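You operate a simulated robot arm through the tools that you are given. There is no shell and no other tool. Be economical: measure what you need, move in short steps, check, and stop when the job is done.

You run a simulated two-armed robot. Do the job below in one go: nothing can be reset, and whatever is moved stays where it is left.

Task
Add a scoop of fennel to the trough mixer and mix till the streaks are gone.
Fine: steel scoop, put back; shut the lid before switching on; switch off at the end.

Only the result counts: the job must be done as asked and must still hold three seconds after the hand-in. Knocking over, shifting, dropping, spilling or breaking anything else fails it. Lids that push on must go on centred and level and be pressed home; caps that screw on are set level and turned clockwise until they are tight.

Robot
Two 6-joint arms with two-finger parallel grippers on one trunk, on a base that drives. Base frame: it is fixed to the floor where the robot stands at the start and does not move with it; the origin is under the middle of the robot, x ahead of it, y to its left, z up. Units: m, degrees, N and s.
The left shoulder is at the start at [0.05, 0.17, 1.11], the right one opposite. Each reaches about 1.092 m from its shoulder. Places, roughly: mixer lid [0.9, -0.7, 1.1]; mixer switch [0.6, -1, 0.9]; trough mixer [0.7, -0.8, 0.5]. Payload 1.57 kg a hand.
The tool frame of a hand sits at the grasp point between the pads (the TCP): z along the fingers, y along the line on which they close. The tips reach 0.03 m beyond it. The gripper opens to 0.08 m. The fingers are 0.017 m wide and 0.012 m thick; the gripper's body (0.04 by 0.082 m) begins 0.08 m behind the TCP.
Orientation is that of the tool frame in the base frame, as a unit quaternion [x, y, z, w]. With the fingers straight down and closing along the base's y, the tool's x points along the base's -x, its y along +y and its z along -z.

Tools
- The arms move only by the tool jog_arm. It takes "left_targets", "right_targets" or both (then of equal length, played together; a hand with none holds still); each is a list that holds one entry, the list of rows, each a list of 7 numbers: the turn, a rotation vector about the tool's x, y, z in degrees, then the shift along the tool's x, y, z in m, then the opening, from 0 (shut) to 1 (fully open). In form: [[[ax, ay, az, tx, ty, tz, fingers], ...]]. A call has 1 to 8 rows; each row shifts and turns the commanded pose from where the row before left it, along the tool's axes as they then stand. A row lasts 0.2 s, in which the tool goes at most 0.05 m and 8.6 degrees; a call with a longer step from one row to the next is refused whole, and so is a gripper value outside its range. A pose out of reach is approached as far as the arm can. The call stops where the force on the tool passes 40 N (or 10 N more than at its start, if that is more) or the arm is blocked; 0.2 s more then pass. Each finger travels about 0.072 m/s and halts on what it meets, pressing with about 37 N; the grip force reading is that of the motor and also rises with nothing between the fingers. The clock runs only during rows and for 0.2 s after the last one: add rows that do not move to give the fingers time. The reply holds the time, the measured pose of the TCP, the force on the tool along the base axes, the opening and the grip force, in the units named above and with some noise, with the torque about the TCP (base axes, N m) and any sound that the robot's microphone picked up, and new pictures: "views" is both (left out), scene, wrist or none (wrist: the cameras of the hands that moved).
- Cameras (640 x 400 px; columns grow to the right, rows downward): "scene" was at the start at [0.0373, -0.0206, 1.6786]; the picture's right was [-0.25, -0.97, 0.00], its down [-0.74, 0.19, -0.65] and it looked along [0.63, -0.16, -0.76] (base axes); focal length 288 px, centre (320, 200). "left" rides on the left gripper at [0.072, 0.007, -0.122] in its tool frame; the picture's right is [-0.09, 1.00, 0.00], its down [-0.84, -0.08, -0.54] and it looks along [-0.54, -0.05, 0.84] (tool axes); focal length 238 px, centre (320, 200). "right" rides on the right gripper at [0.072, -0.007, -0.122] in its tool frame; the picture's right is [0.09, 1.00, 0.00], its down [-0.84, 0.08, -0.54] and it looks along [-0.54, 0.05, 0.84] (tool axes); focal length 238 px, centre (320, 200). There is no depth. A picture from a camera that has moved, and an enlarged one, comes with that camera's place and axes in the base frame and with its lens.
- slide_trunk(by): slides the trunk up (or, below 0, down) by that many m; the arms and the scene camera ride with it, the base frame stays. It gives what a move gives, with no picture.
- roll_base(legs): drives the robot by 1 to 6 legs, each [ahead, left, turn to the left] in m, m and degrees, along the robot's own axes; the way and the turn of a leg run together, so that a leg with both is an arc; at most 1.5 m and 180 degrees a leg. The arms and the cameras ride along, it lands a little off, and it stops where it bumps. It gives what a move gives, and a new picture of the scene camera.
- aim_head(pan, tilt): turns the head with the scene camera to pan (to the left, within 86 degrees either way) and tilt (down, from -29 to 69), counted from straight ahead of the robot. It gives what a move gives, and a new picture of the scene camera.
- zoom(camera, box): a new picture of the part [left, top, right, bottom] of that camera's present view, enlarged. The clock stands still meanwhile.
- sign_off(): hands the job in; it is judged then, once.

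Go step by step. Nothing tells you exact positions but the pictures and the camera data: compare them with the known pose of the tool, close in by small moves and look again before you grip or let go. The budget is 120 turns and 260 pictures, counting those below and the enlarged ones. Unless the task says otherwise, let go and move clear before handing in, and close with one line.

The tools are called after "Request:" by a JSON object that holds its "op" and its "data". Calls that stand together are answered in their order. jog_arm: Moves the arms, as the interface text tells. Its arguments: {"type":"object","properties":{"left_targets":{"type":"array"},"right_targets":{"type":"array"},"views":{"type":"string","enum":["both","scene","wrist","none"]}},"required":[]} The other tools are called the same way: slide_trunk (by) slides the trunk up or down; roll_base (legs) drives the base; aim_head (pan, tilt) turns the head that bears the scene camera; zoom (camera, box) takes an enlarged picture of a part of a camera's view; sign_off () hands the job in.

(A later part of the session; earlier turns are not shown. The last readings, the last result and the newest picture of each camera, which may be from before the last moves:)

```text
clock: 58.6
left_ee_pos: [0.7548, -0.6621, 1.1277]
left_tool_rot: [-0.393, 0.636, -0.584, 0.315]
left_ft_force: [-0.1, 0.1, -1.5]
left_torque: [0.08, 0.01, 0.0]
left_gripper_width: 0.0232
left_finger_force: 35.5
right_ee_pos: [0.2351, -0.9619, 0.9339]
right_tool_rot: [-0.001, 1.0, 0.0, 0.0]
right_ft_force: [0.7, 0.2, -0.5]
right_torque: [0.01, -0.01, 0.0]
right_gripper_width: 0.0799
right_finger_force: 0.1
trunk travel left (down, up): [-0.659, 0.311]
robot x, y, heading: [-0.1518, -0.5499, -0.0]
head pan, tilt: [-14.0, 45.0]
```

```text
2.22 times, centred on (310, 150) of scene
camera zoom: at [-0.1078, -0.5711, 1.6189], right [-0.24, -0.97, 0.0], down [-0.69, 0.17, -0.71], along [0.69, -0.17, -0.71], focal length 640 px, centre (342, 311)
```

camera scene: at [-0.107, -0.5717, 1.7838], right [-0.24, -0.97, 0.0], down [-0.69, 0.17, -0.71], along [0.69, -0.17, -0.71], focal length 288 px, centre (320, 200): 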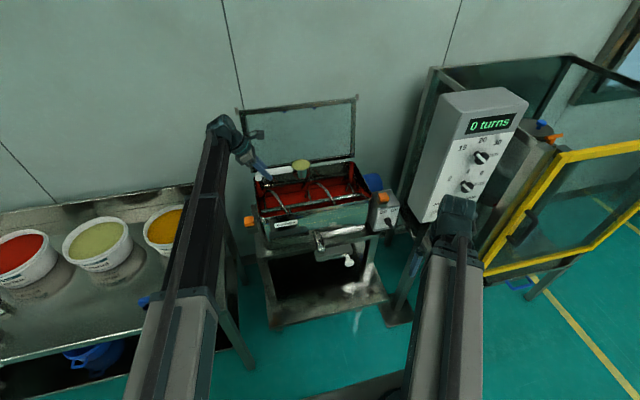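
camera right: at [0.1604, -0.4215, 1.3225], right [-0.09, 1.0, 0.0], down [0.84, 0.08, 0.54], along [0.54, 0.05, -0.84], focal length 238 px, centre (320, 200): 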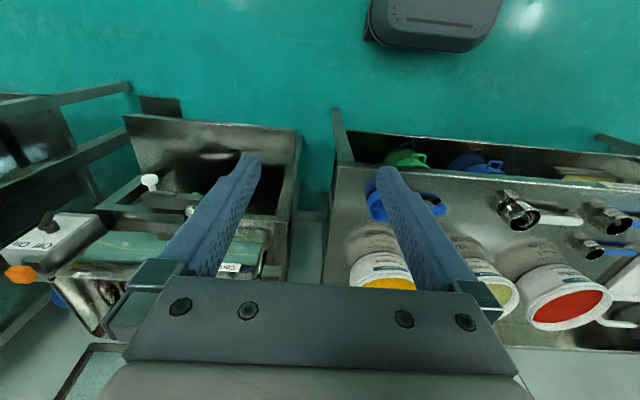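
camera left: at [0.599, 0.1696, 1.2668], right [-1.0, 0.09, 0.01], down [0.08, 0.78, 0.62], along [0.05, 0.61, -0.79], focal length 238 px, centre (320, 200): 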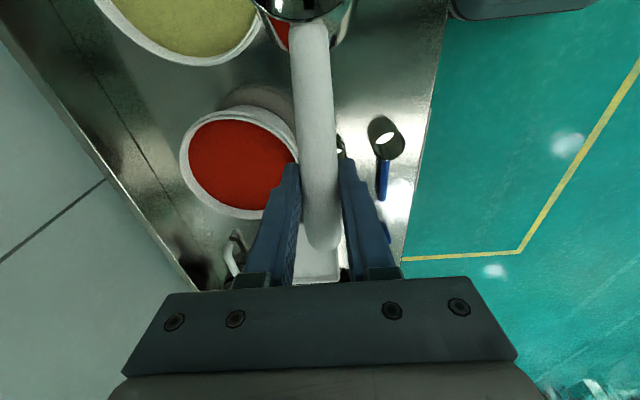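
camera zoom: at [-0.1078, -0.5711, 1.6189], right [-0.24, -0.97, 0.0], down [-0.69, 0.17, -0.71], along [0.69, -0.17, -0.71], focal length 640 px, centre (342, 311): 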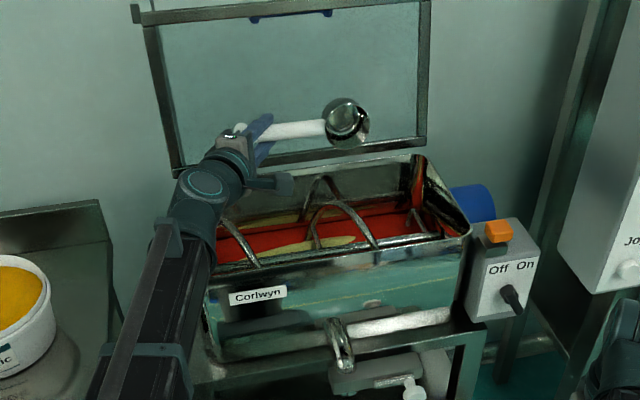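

The bowl looks empty; roll a bit further to shed any residue and check closely.

Request:
{"op": "jog_arm", "data": {"left_targets": [[[6.5, 0, 3.75, 0, 0, 0, 0], [6.5, 0, 3.75, 0, 0, 0, 0], [6.5, 0, 3.75, 0, 0, 0, 0], [6.5, 0, 3.75, 0, 0, 0, 0], [0, 0, 0, 0, 0, 0, 0], [0, 0, 0, 0, 0, 0, 0]]], "views": "none"}}

Request:
{"op": "zoom", "data": {"camera": "scene", "box": [250, 60, 390, 180]}}

Request:
{"op": "zoom", "data": {"camera": "scene", "box": [240, 120, 420, 270]}}

```text
clock: 60.0
left_ee_pos: [0.755, -0.663, 1.2253]
left_tool_rot: [0.228, -0.534, 0.665, -0.469]
left_ft_force: [-0.5, -0.3, -1.4]
left_torque: [0.05, 0.03, 0.02]
left_gripper_width: 0.023
left_finger_force: 35.5
left hand out of reach, approached as far as the arm can: row 1, 2, 3, 4
right_ee_pos: [0.2359, -0.9627, 0.9333]
right_tool_rot: [0.0, 1.0, 0.0, -0.001]
right_ft_force: [-0.3, 0.4, 0.8]
right_torque: [-0.04, 0.04, 0.0]
right_gripper_width: 0.0802
right_finger_force: 0.1
trunk travel left (down, up): [-0.659, 0.311]
robot x, y, heading: [-0.1511, -0.5469, 0.0]
head pan, tilt: [-14.0, 45.0]
```

```text
3.33 times, centred on (320, 120) of scene
camera zoom: at [-0.1077, -0.5711, 1.6188], right [-0.24, -0.97, 0.0], down [-0.69, 0.17, -0.71], along [0.69, -0.17, -0.71], focal length 960 px, centre (320, 467)
```

zoom: 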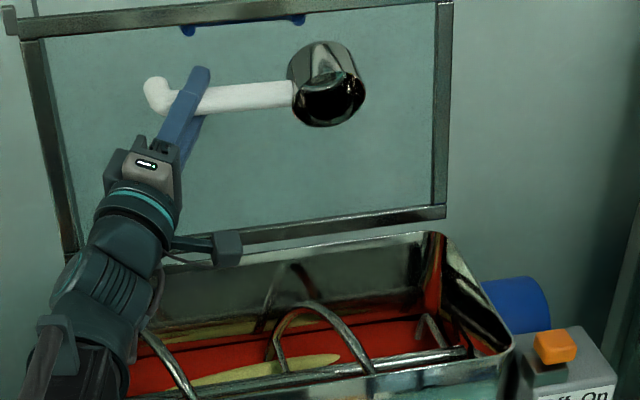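

```text
2.67 times, centred on (330, 195) of scene
camera zoom: at [-0.1077, -0.5711, 1.6188], right [-0.24, -0.97, 0.0], down [-0.69, 0.17, -0.71], along [0.69, -0.17, -0.71], focal length 768 px, centre (293, 213)
```

zoom: 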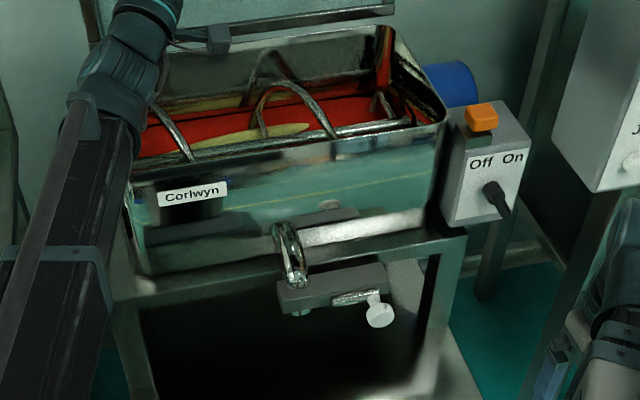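

Empty. Raise the trunk and roll the scoop back upright.

Request:
{"op": "slide_trunk", "data": {"by": 0.16}}

Request:
{"op": "jog_arm", "data": {"left_targets": [[[-6.5, 0, -3.75, 0, 0, 0, 0], [-6.5, 0, -3.75, 0, 0, 0, 0], [-6.5, 0, -3.75, 0, 0, 0, 0], [-6.5, 0, -3.75, 0, 0, 0, 0], [-6.5, 0, -3.75, 0, 0, 0, 0], [-6.5, 0, -3.75, 0, 0, 0, 0], [-6.5, 0, -3.75, 0, 0, 0, 0], [-6.5, 0, -3.75, 0, 0, 0, 0]]], "views": "none"}}

Request:
{"op": "jog_arm", "data": {"left_targets": [[[-6.5, 0, -3.75, 0, 0, 0, 0], [-6.5, 0, -3.75, 0, 0, 0, 0], [-6.5, 0, -3.75, 0, 0, 0, 0], [-6.5, 0, -3.75, 0, 0, 0, 0], [-6.5, 0, -3.75, 0, 0, 0, 0], [-6.5, 0, -3.75, 0, 0, 0, 0], [-6.5, 0, -3.75, 0, 0, 0, 0], [0, 0, 0, 0, 0, 0, 0]]], "views": "scene"}}

```text
clock: 61.9
left_ee_pos: [0.7549, -0.6628, 1.3855]
left_tool_rot: [0.228, -0.535, 0.665, -0.468]
left_ft_force: [-0.1, 0.9, -1.4]
left_torque: [0.07, -0.02, -0.02]
left_gripper_width: 0.0228
left_finger_force: 35.2
right_ee_pos: [0.236, -0.9624, 1.0943]
right_tool_rot: [-0.001, 1.0, 0.001, 0.0]
right_ft_force: [0.8, 0.2, 0.4]
right_torque: [-0.01, -0.01, 0.01]
right_gripper_width: 0.08
right_finger_force: 0.1
trunk travel left (down, up): [-0.819, 0.151]
robot x, y, heading: [-0.1493, -0.5498, 0.1]
head pan, tilt: [-14.0, 45.0]
```

```text
clock: 63.7
left_ee_pos: [0.7555, -0.6622, 1.1964]
left_tool_rot: [-0.534, 0.694, -0.462, 0.14]
left_ft_force: [-0.7, 0.9, -1.1]
left_torque: [0.06, 0.0, -0.02]
left_gripper_width: 0.0229
left_finger_force: 35.2
left hand out of reach, approached as far as the arm can: row 1, 2, 3, 4, 5, 6, 7, 8
right_ee_pos: [0.236, -0.9622, 1.0942]
right_tool_rot: [-0.001, 1.0, 0.0, 0.0]
right_ft_force: [-0.1, 0.2, -0.7]
right_torque: [0.03, -0.01, 0.0]
right_gripper_width: 0.0798
right_finger_force: 0.0
trunk travel left (down, up): [-0.819, 0.151]
robot x, y, heading: [-0.1496, -0.5513, -0.2]
head pan, tilt: [-14.0, 45.0]
```

```text
clock: 65.5
left_ee_pos: [0.7541, -0.6631, 1.1218]
left_tool_rot: [0.685, -0.682, 0.178, 0.182]
left_ft_force: [-0.4, 0.9, -0.7]
left_torque: [0.09, 0.01, -0.04]
left_gripper_width: 0.0228
left_finger_force: 35.2
left hand out of reach, approached as far as the arm can: row 1, 2, 3, 4, 5, 6
right_ee_pos: [0.2362, -0.9635, 1.0928]
right_tool_rot: [-0.001, 1.0, 0.0, 0.0]
right_ft_force: [0.3, -0.6, -0.1]
right_torque: [0.02, 0.0, 0.03]
right_gripper_width: 0.0802
right_finger_force: 0.0
trunk travel left (down, up): [-0.819, 0.151]
robot x, y, heading: [-0.1491, -0.5526, -0.0]
head pan, tilt: [-14.0, 45.0]
camera scene: at [-0.1079, -0.5711, 1.7789], right [-0.24, -0.97, 0.0], down [-0.69, 0.17, -0.71], along [0.69, -0.17, -0.71], focal length 288 px, centre (320, 200)
```

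scene: 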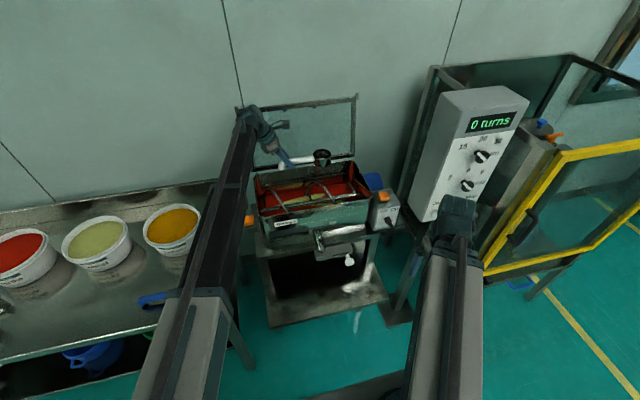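

Retract the empty scoop and drive back to the bench.

Request:
{"op": "jog_arm", "data": {"left_targets": [[[0, 0, 0, -0.0286, 0.0247, -0.0165, 0], [0, 0, 0, -0.0286, 0.0247, -0.0165, 0], [0, 0, 0, -0.0286, 0.0247, -0.0165, 0], [0, 0, 0, -0.0286, 0.0247, -0.0165, 0], [0, 0, 0, -0.0286, 0.0247, -0.0165, 0], [0, 0, 0, -0.0286, 0.0247, -0.0165, 0], [0, 0, 0, -0.0286, 0.0247, -0.0165, 0], [0, 0, 0, -0.0286, 0.0247, -0.0165, 0]]], "views": "none"}}

Request:
{"op": "jog_arm", "data": {"left_targets": [[[0, 0, 0, -0.0286, 0.0247, -0.0165, 0], [0, 0, 0, -0.0286, 0.0247, -0.0165, 0], [0, 0, 0, -0.0286, 0.0247, -0.0165, 0]]], "views": "none"}}

Request:
{"op": "roll_base", "data": {"legs": [[0, 0.3, 0], [0, 0.25, 0]]}}

Request:
{"op": "zoom", "data": {"camera": "left", "box": [0, 0, 640, 400]}}

```text
clock: 67.3
left_ee_pos: [0.5514, -0.3985, 1.1229]
left_tool_rot: [0.686, -0.681, 0.18, 0.18]
left_ft_force: [-0.7, 0.5, -0.8]
left_torque: [0.07, -0.04, 0.03]
left_gripper_width: 0.0229
left_finger_force: 35.7
left hand out of reach, approached as far as the arm can: row 4
right_ee_pos: [0.2346, -0.9617, 1.0941]
right_tool_rot: [-0.001, 1.0, 0.0, 0.0]
right_ft_force: [-0.4, 0.5, -0.2]
right_torque: [0.01, -0.05, 0.0]
right_gripper_width: 0.0801
right_finger_force: 0.0
trunk travel left (down, up): [-0.819, 0.151]
robot x, y, heading: [-0.1439, -0.5535, -0.0]
head pan, tilt: [-14.0, 45.0]
```

```text
clock: 68.1
left_ee_pos: [0.4796, -0.3016, 1.1223]
left_tool_rot: [0.685, -0.682, 0.18, 0.182]
left_ft_force: [-1.3, 0.0, -0.9]
left_torque: [0.05, -0.06, -0.03]
left_gripper_width: 0.0226
left_finger_force: 35.3
right_ee_pos: [0.2353, -0.9617, 1.0952]
right_tool_rot: [-0.001, 1.0, 0.0, 0.001]
right_ft_force: [-0.3, 0.1, -0.7]
right_torque: [0.0, 0.04, -0.01]
right_gripper_width: 0.0803
right_finger_force: 0.0
trunk travel left (down, up): [-0.819, 0.151]
robot x, y, heading: [-0.1498, -0.5498, 0.1]
head pan, tilt: [-14.0, 45.0]
```

```text
clock: 71.5
left_ee_pos: [0.4761, 0.2499, 1.1225]
left_tool_rot: [0.688, -0.68, 0.181, 0.181]
left_ft_force: [0.2, 1.4, -0.4]
left_torque: [0.05, -0.03, 0.0]
left_gripper_width: 0.0228
left_finger_force: 35.3
right_ee_pos: [0.2337, -0.4109, 1.0947]
right_tool_rot: [-0.003, 1.0, -0.001, 0.0]
right_ft_force: [0.7, 0.0, 0.5]
right_torque: [-0.01, 0.0, -0.02]
right_gripper_width: 0.0799
right_finger_force: 0.0
trunk travel left (down, up): [-0.819, 0.151]
robot x, y, heading: [-0.1522, -0.0026, 0.5]
head pan, tilt: [-14.0, 45.0]
camera scene: at [-0.1111, -0.0223, 1.7789], right [-0.23, -0.97, 0.0], down [-0.69, 0.17, -0.71], along [0.69, -0.17, -0.71], focal length 288 px, centre (320, 200)
```

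scene: 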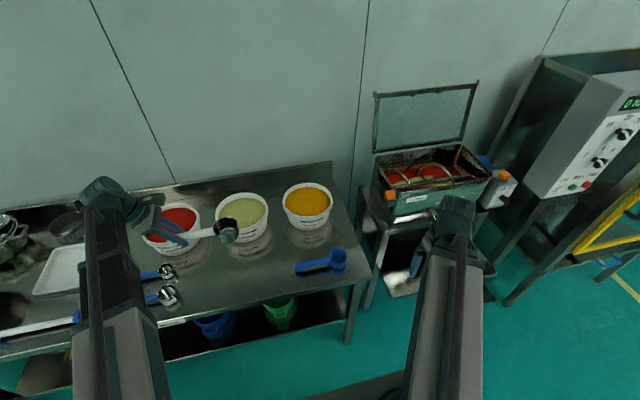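

```text
1.00 times, centred on (320, 200) of left (not enlarged: the box is as wide or as high as the picture)
camera zoom: at [0.4707, 0.2475, 1.2637], right [-1.0, 0.07, -0.04], down [0.07, 1.0, 0.06], along [0.05, 0.05, -1.0], focal length 238 px, centre (320, 200)
```

zoom: 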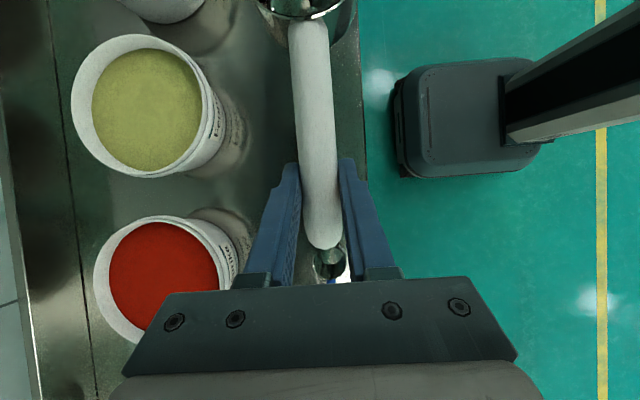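

Fine-align to the original grasp position, then lower back onto the bench.

Request:
{"op": "jog_arm", "data": {"left_targets": [[[-0.25, 0, 0.43, -0.0012, -0.006, -0.0008, 0], [0, 0, 0, 0, 0, 0, 0]]], "views": "none"}}

Request:
{"op": "slide_trunk", "data": {"by": -0.25}}

Request:
{"op": "zoom", "data": {"camera": "scene", "box": [120, 120, 320, 280]}}

Request:
{"op": "zoom", "data": {"camera": "left", "box": [0, 0, 640, 400]}}

```text
clock: 72.1
left_ee_pos: [0.483, 0.2499, 1.1228]
left_tool_rot: [0.685, -0.683, 0.18, 0.182]
left_ft_force: [0.5, -0.9, -1.0]
left_torque: [0.03, 0.0, -0.02]
left_gripper_width: 0.023
left_finger_force: 34.8
right_ee_pos: [0.235, -0.4122, 1.0935]
right_tool_rot: [-0.004, 1.0, -0.001, 0.001]
right_ft_force: [-1.3, 0.4, -0.3]
right_torque: [0.01, -0.01, 0.02]
right_gripper_width: 0.0801
right_finger_force: 0.1
trunk travel left (down, up): [-0.819, 0.151]
robot x, y, heading: [-0.1492, 0.0013, 0.3]
head pan, tilt: [-14.0, 45.0]
```

```text
clock: 74.7
left_ee_pos: [0.4821, 0.2507, 0.8723]
left_tool_rot: [0.685, -0.682, 0.179, 0.182]
left_ft_force: [0.2, -0.5, -0.6]
left_torque: [0.05, -0.01, -0.01]
left_gripper_width: 0.023
left_finger_force: 35.4
right_ee_pos: [0.2339, -0.4132, 0.8437]
right_tool_rot: [-0.004, 1.0, 0.0, 0.0]
right_ft_force: [0.1, -0.3, -0.1]
right_torque: [-0.03, -0.02, 0.02]
right_gripper_width: 0.0801
right_finger_force: 0.1
trunk travel left (down, up): [-0.569, 0.401]
robot x, y, heading: [-0.153, -0.0029, 0.2]
head pan, tilt: [-14.0, 45.0]
```

```text
2.50 times, centred on (220, 200) of scene
camera zoom: at [-0.1111, -0.0238, 1.5289], right [-0.23, -0.97, 0.0], down [-0.69, 0.17, -0.71], along [0.69, -0.17, -0.71], focal length 720 px, centre (570, 200)
```

zoom: 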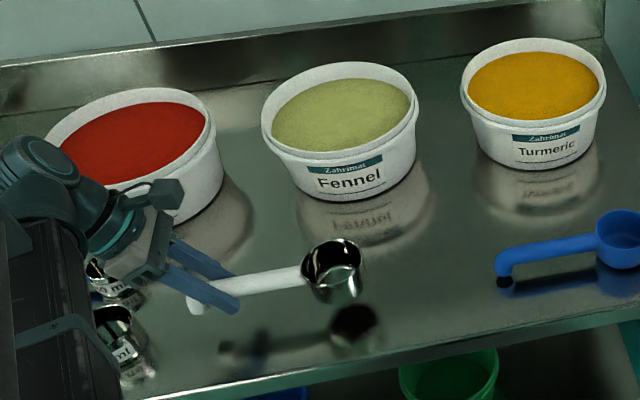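

```text
1.00 times, centred on (320, 200) of left (not enlarged: the box is as wide or as high as the picture)
camera zoom: at [0.4767, 0.2483, 1.014], right [-1.0, 0.08, -0.04], down [0.08, 1.0, 0.06], along [0.05, 0.05, -1.0], focal length 238 px, centre (320, 200)
```

zoom: 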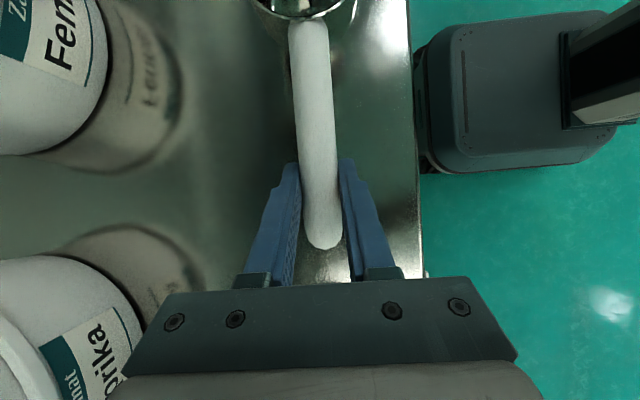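

Just above its old spot; lower the last 0.031.

Request:
{"op": "slide_trunk", "data": {"by": -0.031}}

Request:
{"op": "zoom", "data": {"camera": "scene", "box": [160, 120, 280, 240]}}

```text
clock: 75.5
left_ee_pos: [0.4816, 0.2497, 0.8414]
left_tool_rot: [0.685, -0.682, 0.18, 0.182]
left_ft_force: [0.7, 0.1, -0.8]
left_torque: [0.04, 0.02, 0.0]
left_gripper_width: 0.0228
left_finger_force: 35.7
right_ee_pos: [0.2345, -0.4132, 0.813]
right_tool_rot: [-0.003, 1.0, 0.0, 0.0]
right_ft_force: [-0.5, 1.0, 0.0]
right_torque: [-0.01, 0.01, 0.0]
right_gripper_width: 0.0798
right_finger_force: 0.0
trunk travel left (down, up): [-0.538, 0.432]
robot x, y, heading: [-0.1537, -0.0025, 0.5]
head pan, tilt: [-14.0, 45.0]
```

```text
3.33 times, centred on (220, 180) of scene
camera zoom: at [-0.1109, -0.0237, 1.4978], right [-0.23, -0.97, 0.0], down [-0.69, 0.17, -0.71], along [0.69, -0.17, -0.71], focal length 960 px, centre (653, 267)
```

zoom: 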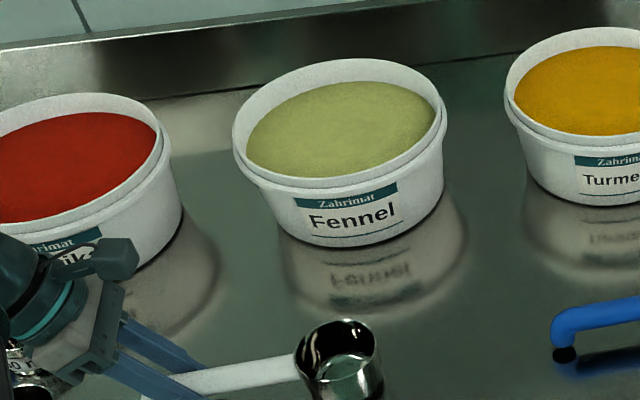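

Lower 2 mm more to make contact.

Request:
{"op": "slide_trunk", "data": {"by": -0.002}}

Request:
{"op": "zoom", "data": {"camera": "scene", "box": [180, 190, 300, 270]}}

```text
clock: 76.0
left_ee_pos: [0.4819, 0.2508, 0.8411]
left_tool_rot: [0.685, -0.682, 0.181, 0.182]
left_ft_force: [2.9, 3.7, 22.6]
left_torque: [-0.17, -0.07, -0.02]
left_gripper_width: 0.0228
left_finger_force: 35.1
right_ee_pos: [0.2329, -0.4139, 0.811]
right_tool_rot: [-0.004, 1.0, -0.001, 0.0]
right_ft_force: [-0.9, -0.4, 0.8]
right_torque: [0.0, -0.01, 0.01]
right_gripper_width: 0.08
right_finger_force: 0.1
trunk travel left (down, up): [-0.536, 0.434]
robot x, y, heading: [-0.1506, -0.0049, 0.6]
head pan, tilt: [-14.0, 45.0]
```

```text
5.00 times, centred on (240, 230) of scene
camera zoom: at [-0.1127, -0.0241, 1.4962], right [-0.23, -0.97, 0.0], down [-0.69, 0.17, -0.71], along [0.69, -0.17, -0.71], focal length 1440 px, centre (720, 50)
```

zoom: 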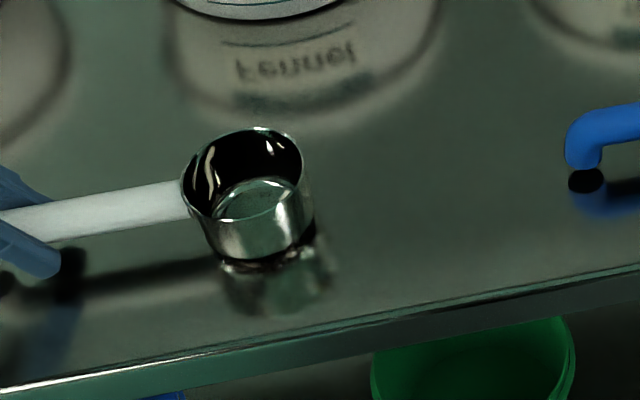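

Firm contact; relieve a hair and open the fingers.

Request:
{"op": "slide_trunk", "data": {"by": 0.0015}}

Request:
{"op": "jog_arm", "data": {"left_targets": [[[0, 0, 0, 0, 0, 0, 0.35], [0, 0, 0, 0, 0, 0, 0.5], [0, 0, 0, 0, 0, 0, 0.7], [0, 0, 0, 0, 0, 0, 0.9], [0, 0, 0, 0, 0, 0, 1], [0, 0, 0, 0, 0, 0, 1]]], "views": "wrist"}}

```text
clock: 76.5
left_ee_pos: [0.4822, 0.2495, 0.8404]
left_tool_rot: [0.685, -0.683, 0.179, 0.181]
left_ft_force: [0.3, -0.4, 5.1]
left_torque: [-0.41, 0.04, 0.03]
left_gripper_width: 0.0232
left_finger_force: 35.7
right_ee_pos: [0.2332, -0.412, 0.8126]
right_tool_rot: [-0.003, 1.0, 0.0, 0.0]
right_ft_force: [-0.6, -0.2, -0.6]
right_torque: [0.0, -0.01, 0.0]
right_gripper_width: 0.0798
right_finger_force: 0.1
trunk travel left (down, up): [-0.537, 0.433]
robot x, y, heading: [-0.1522, -0.0055, 0.2]
head pan, tilt: [-14.0, 45.0]
```

```text
clock: 77.9
left_ee_pos: [0.4815, 0.2499, 0.8415]
left_tool_rot: [0.684, -0.683, 0.179, 0.182]
left_ft_force: [-0.8, 0.4, 0.9]
left_torque: [-0.02, -0.01, -0.01]
left_gripper_width: 0.08
left_finger_force: 0.1
right_ee_pos: [0.2341, -0.4124, 0.8118]
right_tool_rot: [-0.003, 1.0, 0.0, -0.001]
right_ft_force: [-0.1, 0.2, -0.4]
right_torque: [-0.01, 0.0, -0.06]
right_gripper_width: 0.0799
right_finger_force: 0.1
trunk travel left (down, up): [-0.537, 0.433]
robot x, y, heading: [-0.1525, -0.0034, 0.6]
head pan, tilt: [-14.0, 45.0]
camera left: at [0.4767, 0.2483, 0.9825], right [-1.0, 0.08, -0.04], down [0.08, 1.0, 0.06], along [0.05, 0.05, -1.0], focal length 238 px, centre (320, 200)
```

left: 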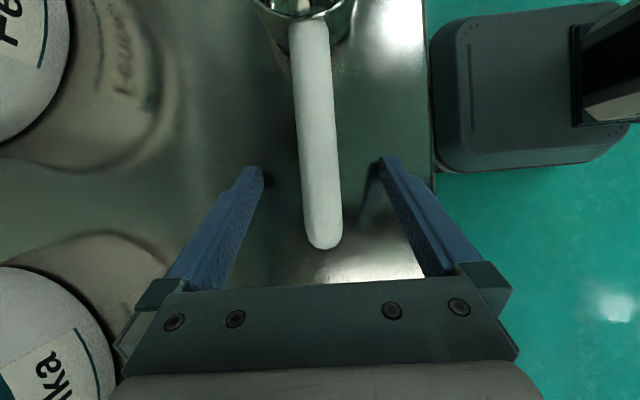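

Scoop is back in its place. Raise the trunk clear, tuck the right hand, and drive to the mixer for the lid.

Request:
{"op": "slide_trunk", "data": {"by": 0.4}}

Request:
{"op": "zoom", "data": {"camera": "left", "box": [0, 0, 640, 400]}}

Request:
{"op": "jog_arm", "data": {"left_targets": [[[0, -7.5, 0, 0, 0.03, 0, 1], [0, -7.5, 0, 0, 0.03, 0, 1], [0, -7.5, 0, 0, 0.03, 0, 1], [0, -7.5, 0, 0, 0.03, 0, 0.5], [0, 0, 0, 0, 0, 0, 0]]], "right_targets": [[[0, 0, 0, 0, 0.03, 0, 1], [0, 0, 0, 0, 0.03, 0, 1], [0, 0, 0, 0, 0.03, 0, 1], [0, 0, 0, 0, 0.03, 0, 1], [0, 0, 0, 0, 0, 0, 1]]], "views": "none"}}

Request:
{"op": "roll_base", "data": {"legs": [[0, -0.4, 0], [0, -0.33, 0]]}}

```text
clock: 81.7
left_ee_pos: [0.4814, 0.2501, 1.2409]
left_tool_rot: [0.685, -0.682, 0.18, 0.182]
left_ft_force: [-0.4, 0.0, 0.1]
left_torque: [0.01, 0.02, 0.02]
left_gripper_width: 0.0799
left_finger_force: 0.1
right_ee_pos: [0.2351, -0.4135, 1.2117]
right_tool_rot: [-0.004, 1.0, 0.0, 0.0]
right_ft_force: [0.6, -0.7, 0.1]
right_torque: [-0.02, 0.01, -0.01]
right_gripper_width: 0.0799
right_finger_force: 0.0
trunk travel left (down, up): [-0.937, 0.033]
robot x, y, heading: [-0.1521, -0.0022, 0.1]
head pan, tilt: [-14.0, 45.0]
```

```text
1.00 times, centred on (320, 200) of left (not enlarged: the box is as wide or as high as the picture)
camera zoom: at [0.4767, 0.2482, 1.3824], right [-1.0, 0.08, -0.04], down [0.08, 1.0, 0.06], along [0.05, 0.05, -1.0], focal length 238 px, centre (320, 200)
```

zoom: 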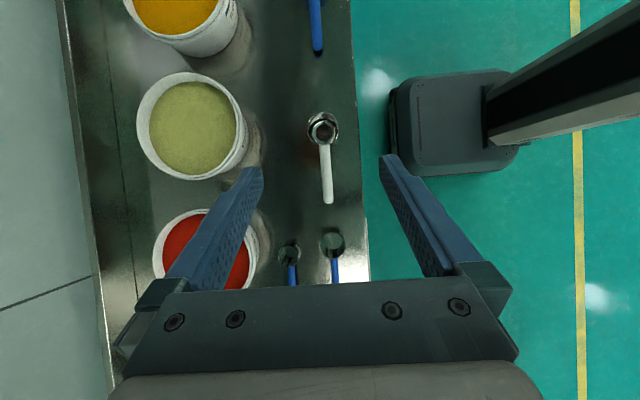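

```text
clock: 82.9
left_ee_pos: [0.3611, 0.2484, 1.2119]
left_tool_rot: [0.708, -0.707, -0.004, -0.002]
left_ft_force: [-0.2, -0.1, -0.1]
left_torque: [-0.01, -0.01, 0.01]
left_gripper_width: 0.0001
left_finger_force: 0.4
left hand out of reach, approached as far as the arm can: row 1, 2, 3
right_ee_pos: [0.2807, -0.3155, 1.2114]
right_tool_rot: [-0.003, 1.0, -0.001, -0.002]
right_ft_force: [-0.2, -1.2, 0.4]
right_torque: [-0.01, 0.0, 0.01]
right_gripper_width: 0.0799
right_finger_force: 0.1
right hand out of reach, approached as far as the arm can: row 1, 2, 3, 4
trunk travel left (down, up): [-0.937, 0.033]
robot x, y, heading: [-0.1512, -0.0039, 0.6]
head pan, tilt: [-14.0, 45.0]
```

```text
clock: 87.2
left_ee_pos: [0.3662, -0.4869, 1.2134]
left_tool_rot: [-0.706, 0.708, 0.005, 0.002]
left_ft_force: [0.3, -0.1, -0.3]
left_torque: [0.0, 0.0, -0.04]
left_gripper_width: 0.0
left_finger_force: 21.5
right_ee_pos: [0.2831, -1.0517, 1.2117]
right_tool_rot: [-0.001, 1.0, 0.001, -0.002]
right_ft_force: [-0.3, -0.1, 0.5]
right_torque: [0.01, 0.01, 0.01]
right_gripper_width: 0.0801
right_finger_force: 0.1
trunk travel left (down, up): [-0.937, 0.033]
robot x, y, heading: [-0.1467, -0.734, 0.3]
head pan, tilt: [-14.0, 45.0]
camera scene: at [-0.107, -0.758, 1.8973], right [-0.24, -0.97, 0.0], down [-0.69, 0.17, -0.71], along [0.69, -0.17, -0.71], focal length 288 px, centre (320, 200)
```

scene: 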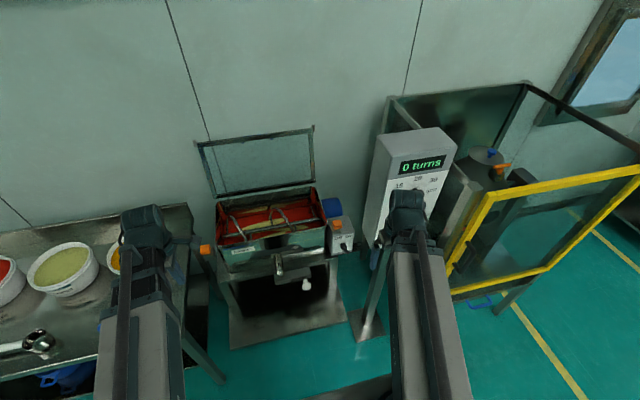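

Zoom in on the lid from here.

Request:
{"op": "zoom", "data": {"camera": "scene", "box": [180, 110, 370, 260]}}

Request:
{"op": "aim_head", "data": {"pan": 0, "tilt": 35}}

Request:
{"op": "zoom", "data": {"camera": "right", "box": [0, 0, 640, 400]}}

```text
2.67 times, centred on (275, 185) of scene
camera zoom: at [-0.107, -0.758, 1.8973], right [-0.24, -0.97, 0.0], down [-0.69, 0.17, -0.71], along [0.69, -0.17, -0.71], focal length 768 px, centre (440, 240)
```

zoom: 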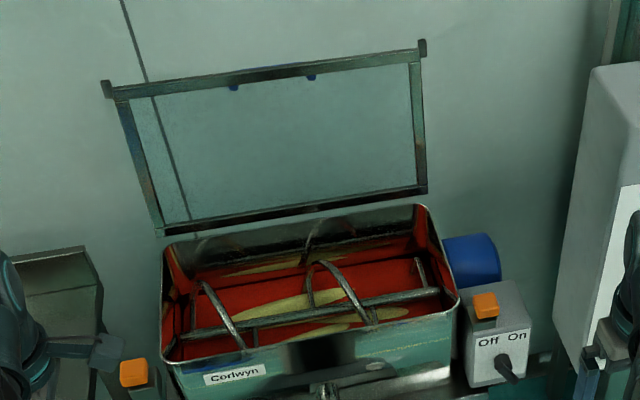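

```text
clock: 88.0
left_ee_pos: [0.3677, -0.4867, 1.2121]
left_tool_rot: [-0.707, 0.707, 0.004, 0.001]
left_ft_force: [-0.4, -1.1, -0.2]
left_torque: [-0.05, 0.01, -0.02]
left_gripper_width: 0.0002
left_finger_force: 21.3
right_ee_pos: [0.2841, -1.0495, 1.212]
right_tool_rot: [-0.001, 1.0, 0.0, -0.001]
right_ft_force: [0.3, 0.2, 0.1]
right_torque: [0.01, 0.02, 0.0]
right_gripper_width: 0.0802
right_finger_force: 0.1
trunk travel left (down, up): [-0.937, 0.033]
robot x, y, heading: [-0.1505, -0.7357, 0.1]
head pan, tilt: [0.0, 35.0]
camera scene: at [-0.0979, -0.7367, 1.9121], right [0.0, -1.0, 0.0], down [-0.57, 0.0, -0.82], along [0.82, 0.0, -0.57], focal length 288 px, centre (320, 200)
```

scene: 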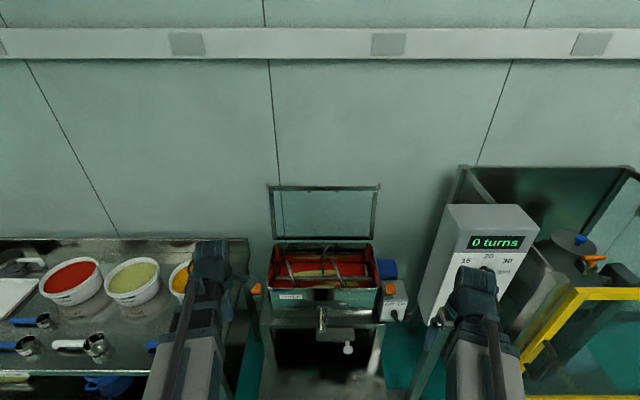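

```text
1.00 times, centred on (320, 200) of right (not enlarged: the box is as wide or as high as the picture)
camera zoom: at [0.2116, -1.0578, 1.3353], right [-0.1, 1.0, 0.0], down [0.84, 0.08, 0.54], along [0.54, 0.05, -0.84], focal length 238 px, centre (320, 200)
```

zoom: 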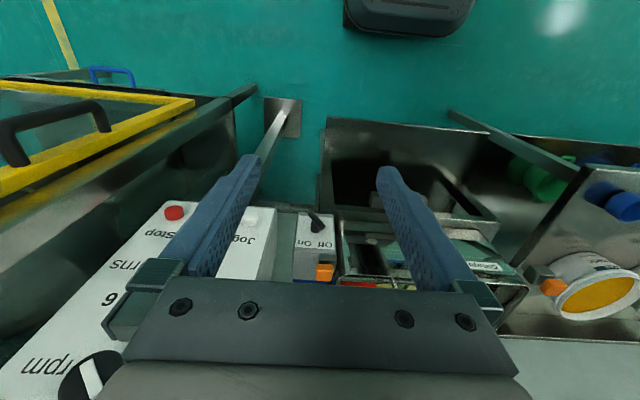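

Lid top edge ≈ (0.94, z 1.26), spanning y −0.52…−0.99, nearly upright. I bring the right hand in, drive 0.12 closer, and bring the left hand left of the lid to look into the gap behind it.

Request:
{"op": "jog_arm", "data": {"right_targets": [[[0, 0, 0, 0.02, 0.035, 0, 1], [0, 0, 0, 0.02, 0.035, 0, 1], [0, 0, 0, 0.02, 0.03, 0, 1]]], "views": "none"}}

Request:
{"op": "roll_base", "data": {"legs": [[0.12, 0, 0]]}}

Request:
{"op": "jog_arm", "data": {"left_targets": [[[0, 0, 0, -0.02, -0.04, 0, 0], [0, 0, 0, -0.02, -0.04, 0, 0], [0, 0, 0, -0.02, -0.04, 0, 0], [0, 0, 0, 0, -0.045, 0, 0], [0, 0, 0, 0, -0.045, 0, 0], [0, 0, 0, 0, -0.045, 0, 0]]], "views": "both"}}

```text
clock: 88.8
left_ee_pos: [0.3669, -0.4855, 1.2119]
left_tool_rot: [-0.706, 0.708, 0.003, 0.001]
left_ft_force: [0.5, 0.5, 0.6]
left_torque: [-0.02, 0.0, 0.0]
left_gripper_width: 0.0
left_finger_force: 20.7
right_ee_pos: [0.3048, -0.9688, 1.2123]
right_tool_rot: [-0.001, 1.0, 0.0, -0.002]
right_ft_force: [1.1, 0.3, -0.2]
right_torque: [-0.02, -0.01, 0.02]
right_gripper_width: 0.08
right_finger_force: 0.2
right hand out of reach, approached as far as the arm can: row 1, 2, 3
trunk travel left (down, up): [-0.937, 0.033]
robot x, y, heading: [-0.1489, -0.7356, 0.0]
head pan, tilt: [0.0, 35.0]
```

```text
clock: 90.0
left_ee_pos: [0.4886, -0.4862, 1.2117]
left_tool_rot: [-0.706, 0.708, 0.005, 0.001]
left_ft_force: [0.0, -0.4, 0.4]
left_torque: [0.03, 0.04, -0.02]
left_gripper_width: 0.0003
left_finger_force: 21.6
right_ee_pos: [0.4256, -0.9699, 1.2118]
right_tool_rot: [-0.002, 1.0, 0.001, -0.003]
right_ft_force: [0.1, 0.0, 1.0]
right_torque: [0.0, 0.04, 0.01]
right_gripper_width: 0.0798
right_finger_force: 0.1
trunk travel left (down, up): [-0.937, 0.033]
robot x, y, heading: [-0.0257, -0.7348, 0.4]
head pan, tilt: [0.0, 35.0]
camera scene: at [0.0243, -0.7364, 1.9121], right [0.0, -1.0, 0.0], down [-0.57, 0.0, -0.82], along [0.82, 0.0, -0.57], focal length 288 px, centre (320, 200)
```

scene: 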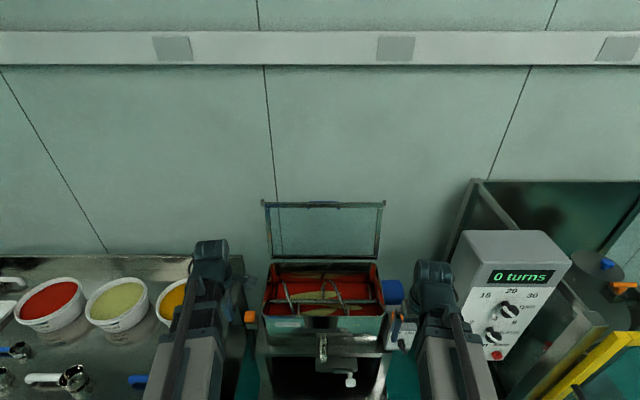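

```text
clock: 91.4
left_ee_pos: [0.741, -0.4291, 1.2109]
left_tool_rot: [-0.706, 0.708, 0.004, 0.001]
left_ft_force: [-0.1, -0.3, -0.5]
left_torque: [0.03, -0.01, -0.02]
left_gripper_width: 0.0
left_finger_force: 20.8
right_ee_pos: [0.4237, -0.9699, 1.2123]
right_tool_rot: [-0.002, 1.0, 0.001, -0.002]
right_ft_force: [0.6, -0.3, 0.2]
right_torque: [-0.02, -0.03, -0.02]
right_gripper_width: 0.0799
right_finger_force: 0.0
trunk travel left (down, up): [-0.937, 0.033]
robot x, y, heading: [-0.0263, -0.7335, 0.2]
head pan, tilt: [0.0, 35.0]
camera scene: at [0.0229, -0.7365, 1.9121], right [0.0, -1.0, 0.0], down [-0.57, 0.0, -0.82], along [0.82, 0.0, -0.57], focal length 288 px, centre (320, 200)
camera left: at [0.7359, -0.5008, 1.3332], right [-1.0, 0.09, 0.01], down [0.08, 0.83, 0.55], along [0.05, 0.55, -0.84], focal length 238 px, centre (320, 200)
```

scene: 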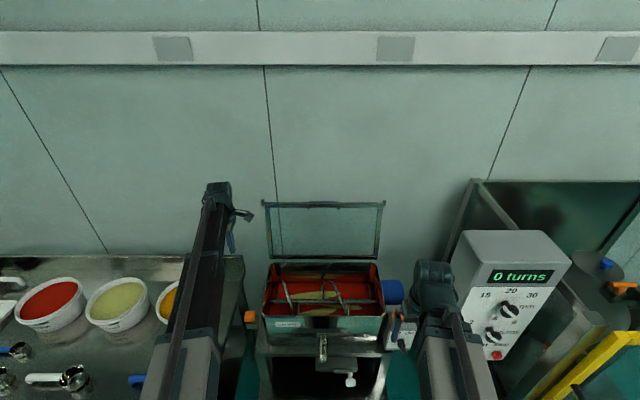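
left: 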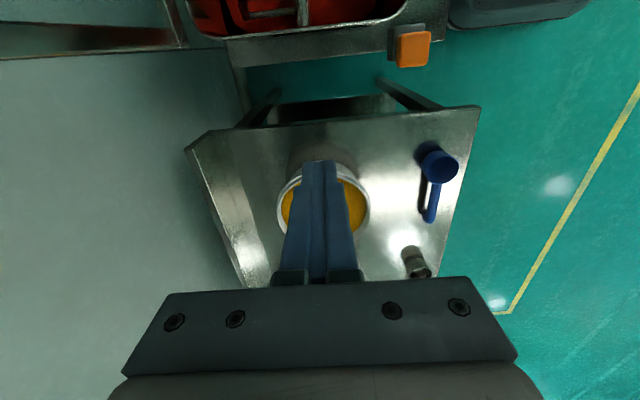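

Wall is ≈ x 1.11, leaving a gap behind the lid. Advance left of the lid to x≈1.0, watching force.

Request:
{"op": "jog_arm", "data": {"left_targets": [[[0, 0, 0, 0, -0.043, 0, 0], [0, 0, 0, 0, -0.043, 0, 0], [0, 0, 0, 0, -0.043, 0, 0], [0, 0, 0, 0, -0.043, 0, 0], [0, 0, 0, 0, -0.043, 0, 0], [0, 0, 0, 0, -0.043, 0, 0]]], "views": "both"}}

```text
clock: 92.8
left_ee_pos: [0.8802, -0.4262, 1.2124]
left_tool_rot: [-0.705, 0.709, 0.004, 0.001]
left_ft_force: [0.1, -0.2, 0.1]
left_torque: [-0.05, 0.01, -0.02]
left_gripper_width: 0.0
left_finger_force: 21.2
left hand out of reach, approached as far as the arm can: row 4, 5, 6
right_ee_pos: [0.4235, -0.9692, 1.2119]
right_tool_rot: [-0.001, 1.0, 0.001, -0.002]
right_ft_force: [-0.6, -0.1, 0.2]
right_torque: [0.01, 0.03, 0.03]
right_gripper_width: 0.0801
right_finger_force: 0.1
trunk travel left (down, up): [-0.937, 0.033]
robot x, y, heading: [-0.0307, -0.7367, 0.2]
head pan, tilt: [0.0, 35.0]
camera scene: at [0.0214, -0.7363, 1.9122], right [0.0, -1.0, 0.0], down [-0.57, 0.0, -0.82], along [0.82, 0.0, -0.57], focal length 288 px, centre (320, 200)
camera left: at [0.8755, -0.4991, 1.3339], right [-1.0, 0.09, 0.0], down [0.08, 0.83, 0.55], along [0.05, 0.55, -0.84], focal length 238 px, centre (320, 200)
```

scene: 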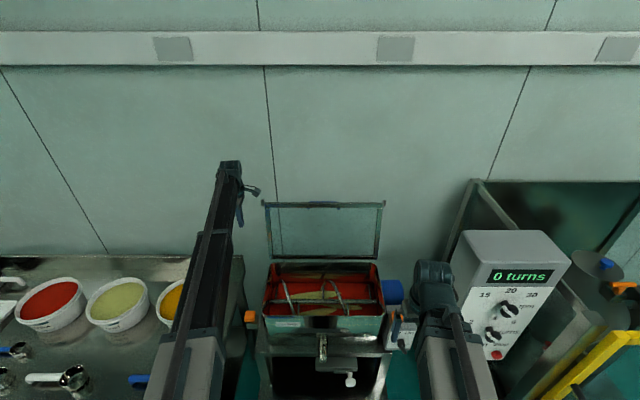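
left: 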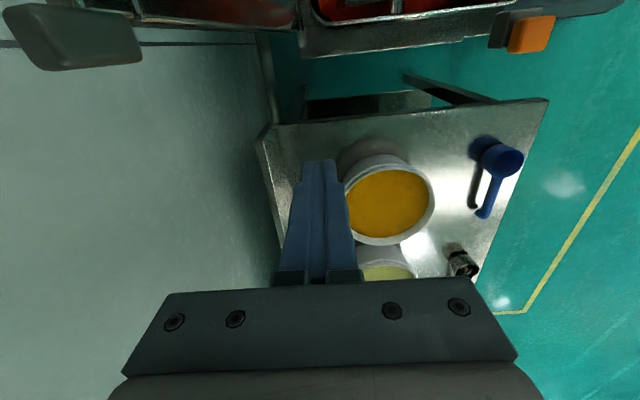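

Reach ends at x≈0.88 here. I pitch the left hand 20° forward, tuck the right hand a bit, and creep the base 0.06 closer.

Request:
{"op": "jog_arm", "data": {"left_targets": [[[7, 0, 0, 0, 0, 0, 0], [7, 0, 0, 0, 0, 0, 0], [6, 0, 0, 0, 0, 0, 0]]], "right_targets": [[[0, 0, 0, 0, 0.03, 0, 1], [0, 0, 0, 0, 0.03, 0, 1], [0, 0, 0, 0, 0, 0, 1]]], "views": "none"}}

Request:
{"op": "roll_base", "data": {"legs": [[0.06, 0, 0]]}}

Request:
{"op": "zoom", "data": {"camera": "left", "box": [0, 0, 640, 400]}}

```text
clock: 93.6
left_ee_pos: [0.8787, -0.4296, 1.2245]
left_tool_rot: [-0.696, 0.697, -0.121, 0.124]
left_ft_force: [0.3, 0.1, -1.0]
left_torque: [-0.02, -0.01, 0.0]
left_gripper_width: 0.0001
left_finger_force: 21.4
left hand out of reach, approached as far as the arm can: row 2, 3
right_ee_pos: [0.427, -0.91, 1.2119]
right_tool_rot: [-0.001, 1.0, 0.001, -0.003]
right_ft_force: [-0.4, -0.7, -1.0]
right_torque: [0.01, 0.0, -0.02]
right_gripper_width: 0.0803
right_finger_force: 0.1
right hand out of reach, approached as far as the arm can: row 2
trunk travel left (down, up): [-0.937, 0.033]
robot x, y, heading: [-0.0308, -0.7315, 0.1]
head pan, tilt: [0.0, 35.0]
```

```text
clock: 94.6
left_ee_pos: [0.9438, -0.4286, 1.224]
left_tool_rot: [-0.695, 0.698, -0.119, 0.123]
left_ft_force: [1.0, -0.6, -0.6]
left_torque: [0.0, 0.02, -0.01]
left_gripper_width: 0.0
left_finger_force: 21.5
right_ee_pos: [0.4901, -0.9096, 1.2118]
right_tool_rot: [-0.001, 1.0, 0.001, -0.004]
right_ft_force: [0.3, 0.1, -0.1]
right_torque: [-0.03, 0.03, 0.05]
right_gripper_width: 0.0799
right_finger_force: 0.1
trunk travel left (down, up): [-0.937, 0.033]
robot x, y, heading: [0.0322, -0.7351, -0.1]
head pan, tilt: [0.0, 35.0]
camera scene: at [0.0847, -0.7361, 1.912], right [0.0, -1.0, 0.0], down [-0.58, 0.0, -0.82], along [0.82, 0.0, -0.58], focal length 288 px, centre (320, 200)
```

scene: 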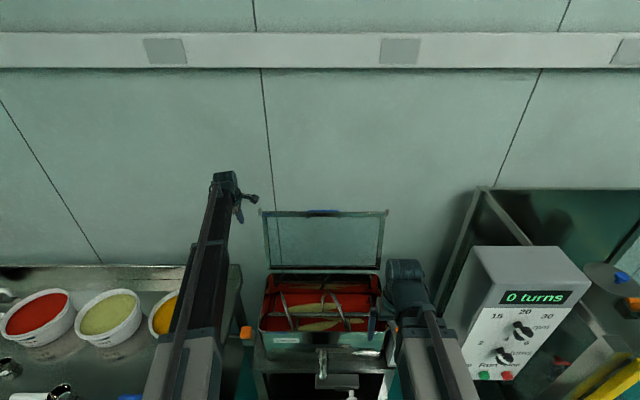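

```text
1.00 times, centred on (320, 200) of left (not enlarged: the box is as wide or as high as the picture)
camera zoom: at [0.8956, -0.501, 1.3356], right [-0.94, 0.1, -0.33], down [-0.11, 0.83, 0.54], along [0.33, 0.54, -0.77], focal length 238 px, centre (320, 200)
```

zoom: 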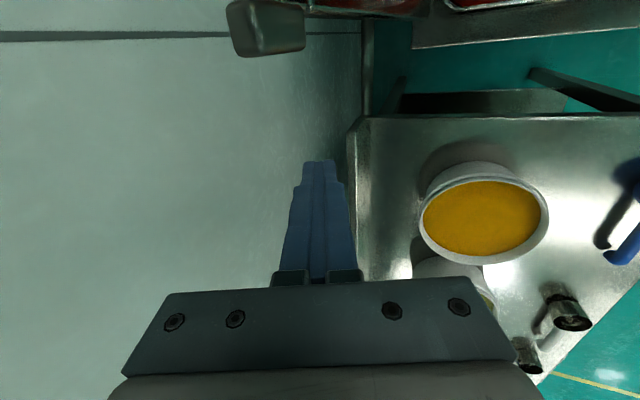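

Advance past the lid plane, then slide right behind the lid.

Request:
{"op": "jog_arm", "data": {"left_targets": [[[0, 0, 0, 0, -0.0282, 0.0103, 0], [0, 0, 0, 0, -0.0282, 0.0103, 0], [0, 0, 0, 0, 0, 0, 0]]], "views": "wrist"}}

```text
clock: 95.4
left_ee_pos: [0.9997, -0.4291, 1.2263]
left_tool_rot: [-0.695, 0.698, -0.118, 0.124]
left_ft_force: [0.2, 0.4, 0.8]
left_torque: [0.0, -0.01, -0.02]
left_gripper_width: 0.0
left_finger_force: 20.7
right_ee_pos: [0.4876, -0.91, 1.2117]
right_tool_rot: [-0.002, 1.0, 0.002, -0.003]
right_ft_force: [0.1, 0.2, -0.7]
right_torque: [0.02, 0.0, 0.01]
right_gripper_width: 0.0798
right_finger_force: 0.1
trunk travel left (down, up): [-0.937, 0.033]
robot x, y, heading: [0.0322, -0.74, 0.2]
head pan, tilt: [0.0, 35.0]
camera left: at [0.9528, -0.5011, 1.3374], right [-0.94, 0.1, -0.34], down [-0.11, 0.83, 0.54], along [0.33, 0.54, -0.77], focal length 238 px, centre (320, 200)
```

left: 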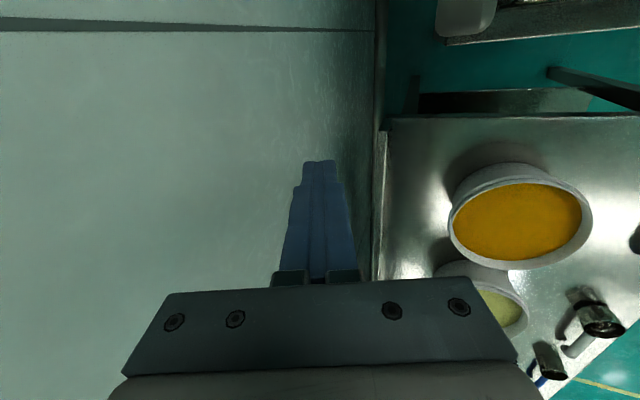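

Clear of the tab; slide right behind the lid.

Request:
{"op": "jog_arm", "data": {"left_targets": [[[0, 0, 0, 0.045, 0, 0, 0], [0, 0, 0, 0.045, 0, 0, 0], [0, 0, 0, 0.045, 0, 0, 0], [0, 0, 0, 0.045, 0, 0, 0]]], "views": "both"}}

Request:
{"op": "zoom", "data": {"camera": "scene", "box": [200, 160, 400, 300]}}

```text
clock: 96.4
left_ee_pos: [1.0003, -0.6094, 1.2251]
left_tool_rot: [-0.695, 0.698, -0.119, 0.124]
left_ft_force: [0.3, 0.0, -0.2]
left_torque: [0.03, 0.01, -0.01]
left_gripper_width: 0.0001
left_finger_force: 21.3
right_ee_pos: [0.4887, -0.9104, 1.2121]
right_tool_rot: [-0.002, 1.0, 0.001, -0.004]
right_ft_force: [-0.3, 0.1, 0.4]
right_torque: [0.01, -0.01, -0.02]
right_gripper_width: 0.0799
right_finger_force: 0.0
trunk travel left (down, up): [-0.937, 0.033]
robot x, y, heading: [0.0322, -0.7342, -0.0]
head pan, tilt: [0.0, 35.0]
camera scene: at [0.0817, -0.7372, 1.9122], right [0.0, -1.0, 0.0], down [-0.57, 0.0, -0.82], along [0.82, 0.0, -0.57], focal length 288 px, centre (320, 200)
camera left: at [0.953, -0.6817, 1.3371], right [-0.94, 0.1, -0.34], down [-0.11, 0.83, 0.54], along [0.33, 0.55, -0.77], focal length 238 px, centre (320, 200)
```

scene: 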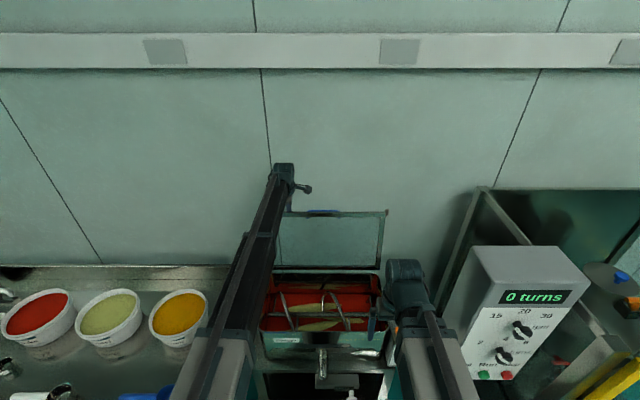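
left: 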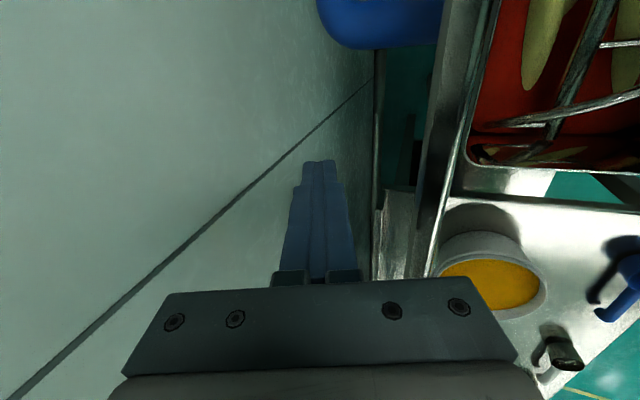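

```text
2.86 times, centred on (300, 230) of scene
camera zoom: at [0.0817, -0.7372, 1.9122], right [0.0, -1.0, 0.0], down [-0.57, 0.0, -0.82], along [0.82, 0.0, -0.57], focal length 823 px, centre (377, 114)
```

zoom: 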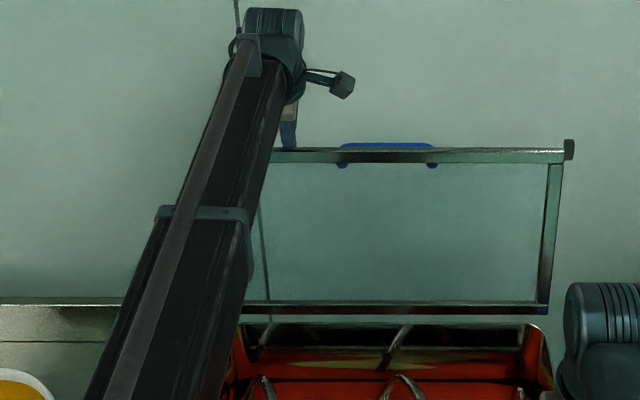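

Finger is behind the lid. Before pulling, I bring the right hand (pitched 45° forward, fingers closed) in front as a catcher.

Request:
{"op": "jog_arm", "data": {"right_targets": [[[0, -7.5, 0, 0, 0, 0, 0.5], [0, -7.5, 0, 0, 0, 0, 0], [0, -7.5, 0, 0, 0, 0, 0], [0, -7.5, 0, 0, 0, 0, 0], [0, -7.5, 0, 0, 0, 0, 0], [0, -7.5, 0, 0, 0, 0, 0], [0, 0, 0, 0, 0, 0, 0]]], "views": "none"}}

Request:
{"op": "jog_arm", "data": {"right_targets": [[[0, 0, 0, -0.028, 0.01, 0.028, 0], [0, 0, 0, -0.028, 0.01, 0.028, 0], [0, 0, 0, -0.028, 0.01, 0.028, 0], [0, 0, 0, -0.028, 0.01, 0.028, 0], [0, 0, 0, -0.028, 0.01, 0.028, 0], [0, 0, 0, -0.028, 0.01, 0.028, 0], [0, 0, 0, -0.02, 0, 0.02, 0]]], "views": "both"}}

```text
clock: 98.0
left_ee_pos: [0.9994, -0.6097, 1.2258]
left_tool_rot: [-0.695, 0.698, -0.119, 0.125]
left_ft_force: [-0.1, 0.2, -0.2]
left_torque: [-0.01, -0.01, 0.0]
left_gripper_width: 0.0
left_finger_force: 20.9
right_ee_pos: [0.6452, -0.9132, 1.2753]
right_tool_rot: [-0.001, 0.925, 0.001, 0.38]
right_ft_force: [0.5, 0.3, 0.0]
right_torque: [0.0, 0.0, -0.02]
right_gripper_width: 0.0
right_finger_force: 21.1
right hand out of reach, approached as far as the arm can: row 1, 2, 3, 4, 5, 6
trunk travel left (down, up): [-0.937, 0.033]
robot x, y, heading: [0.0308, -0.7329, 0.2]
head pan, tilt: [0.0, 35.0]
```

```text
clock: 99.6
left_ee_pos: [1.001, -0.6094, 1.2249]
left_tool_rot: [-0.696, 0.698, -0.119, 0.123]
left_ft_force: [-0.3, 0.1, 0.2]
left_torque: [0.0, -0.02, 0.0]
left_gripper_width: 0.0
left_finger_force: 21.3
right_ee_pos: [0.9119, -0.8517, 1.2764]
right_tool_rot: [-0.002, 0.925, 0.001, 0.38]
right_ft_force: [-0.2, -0.5, -0.2]
right_torque: [0.03, -0.04, 0.0]
right_gripper_width: 0.0
right_finger_force: 21.4
right hand out of reach, approached as far as the arm can: row 3
trunk travel left (down, up): [-0.937, 0.033]
robot x, y, heading: [0.0316, -0.7377, 0.0]
head pan, tilt: [0.0, 35.0]
camera scene: at [0.0822, -0.7363, 1.9121], right [0.0, -1.0, 0.0], down [-0.57, 0.0, -0.82], along [0.82, 0.0, -0.57], focal length 288 px, centre (320, 200)
camera right: at [0.7739, -0.8598, 1.3126], right [-0.07, 1.0, -0.06], down [0.21, 0.08, 0.97], along [0.97, 0.05, -0.22], focal length 238 px, centre (320, 200)
```

scene: 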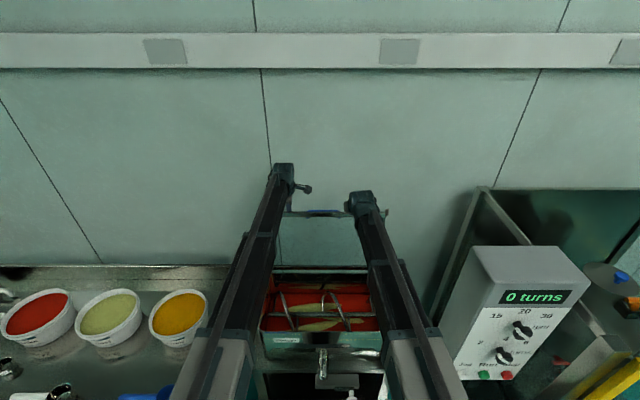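
right: 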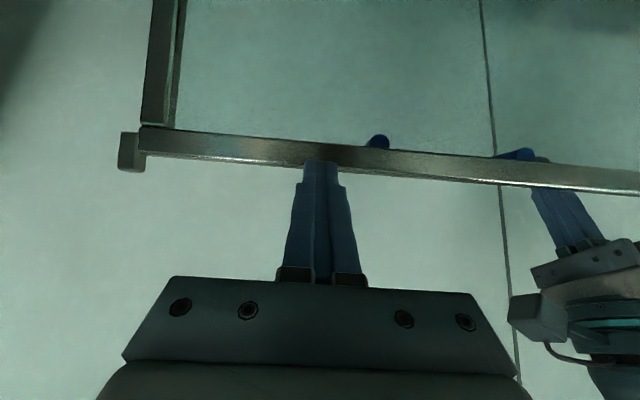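

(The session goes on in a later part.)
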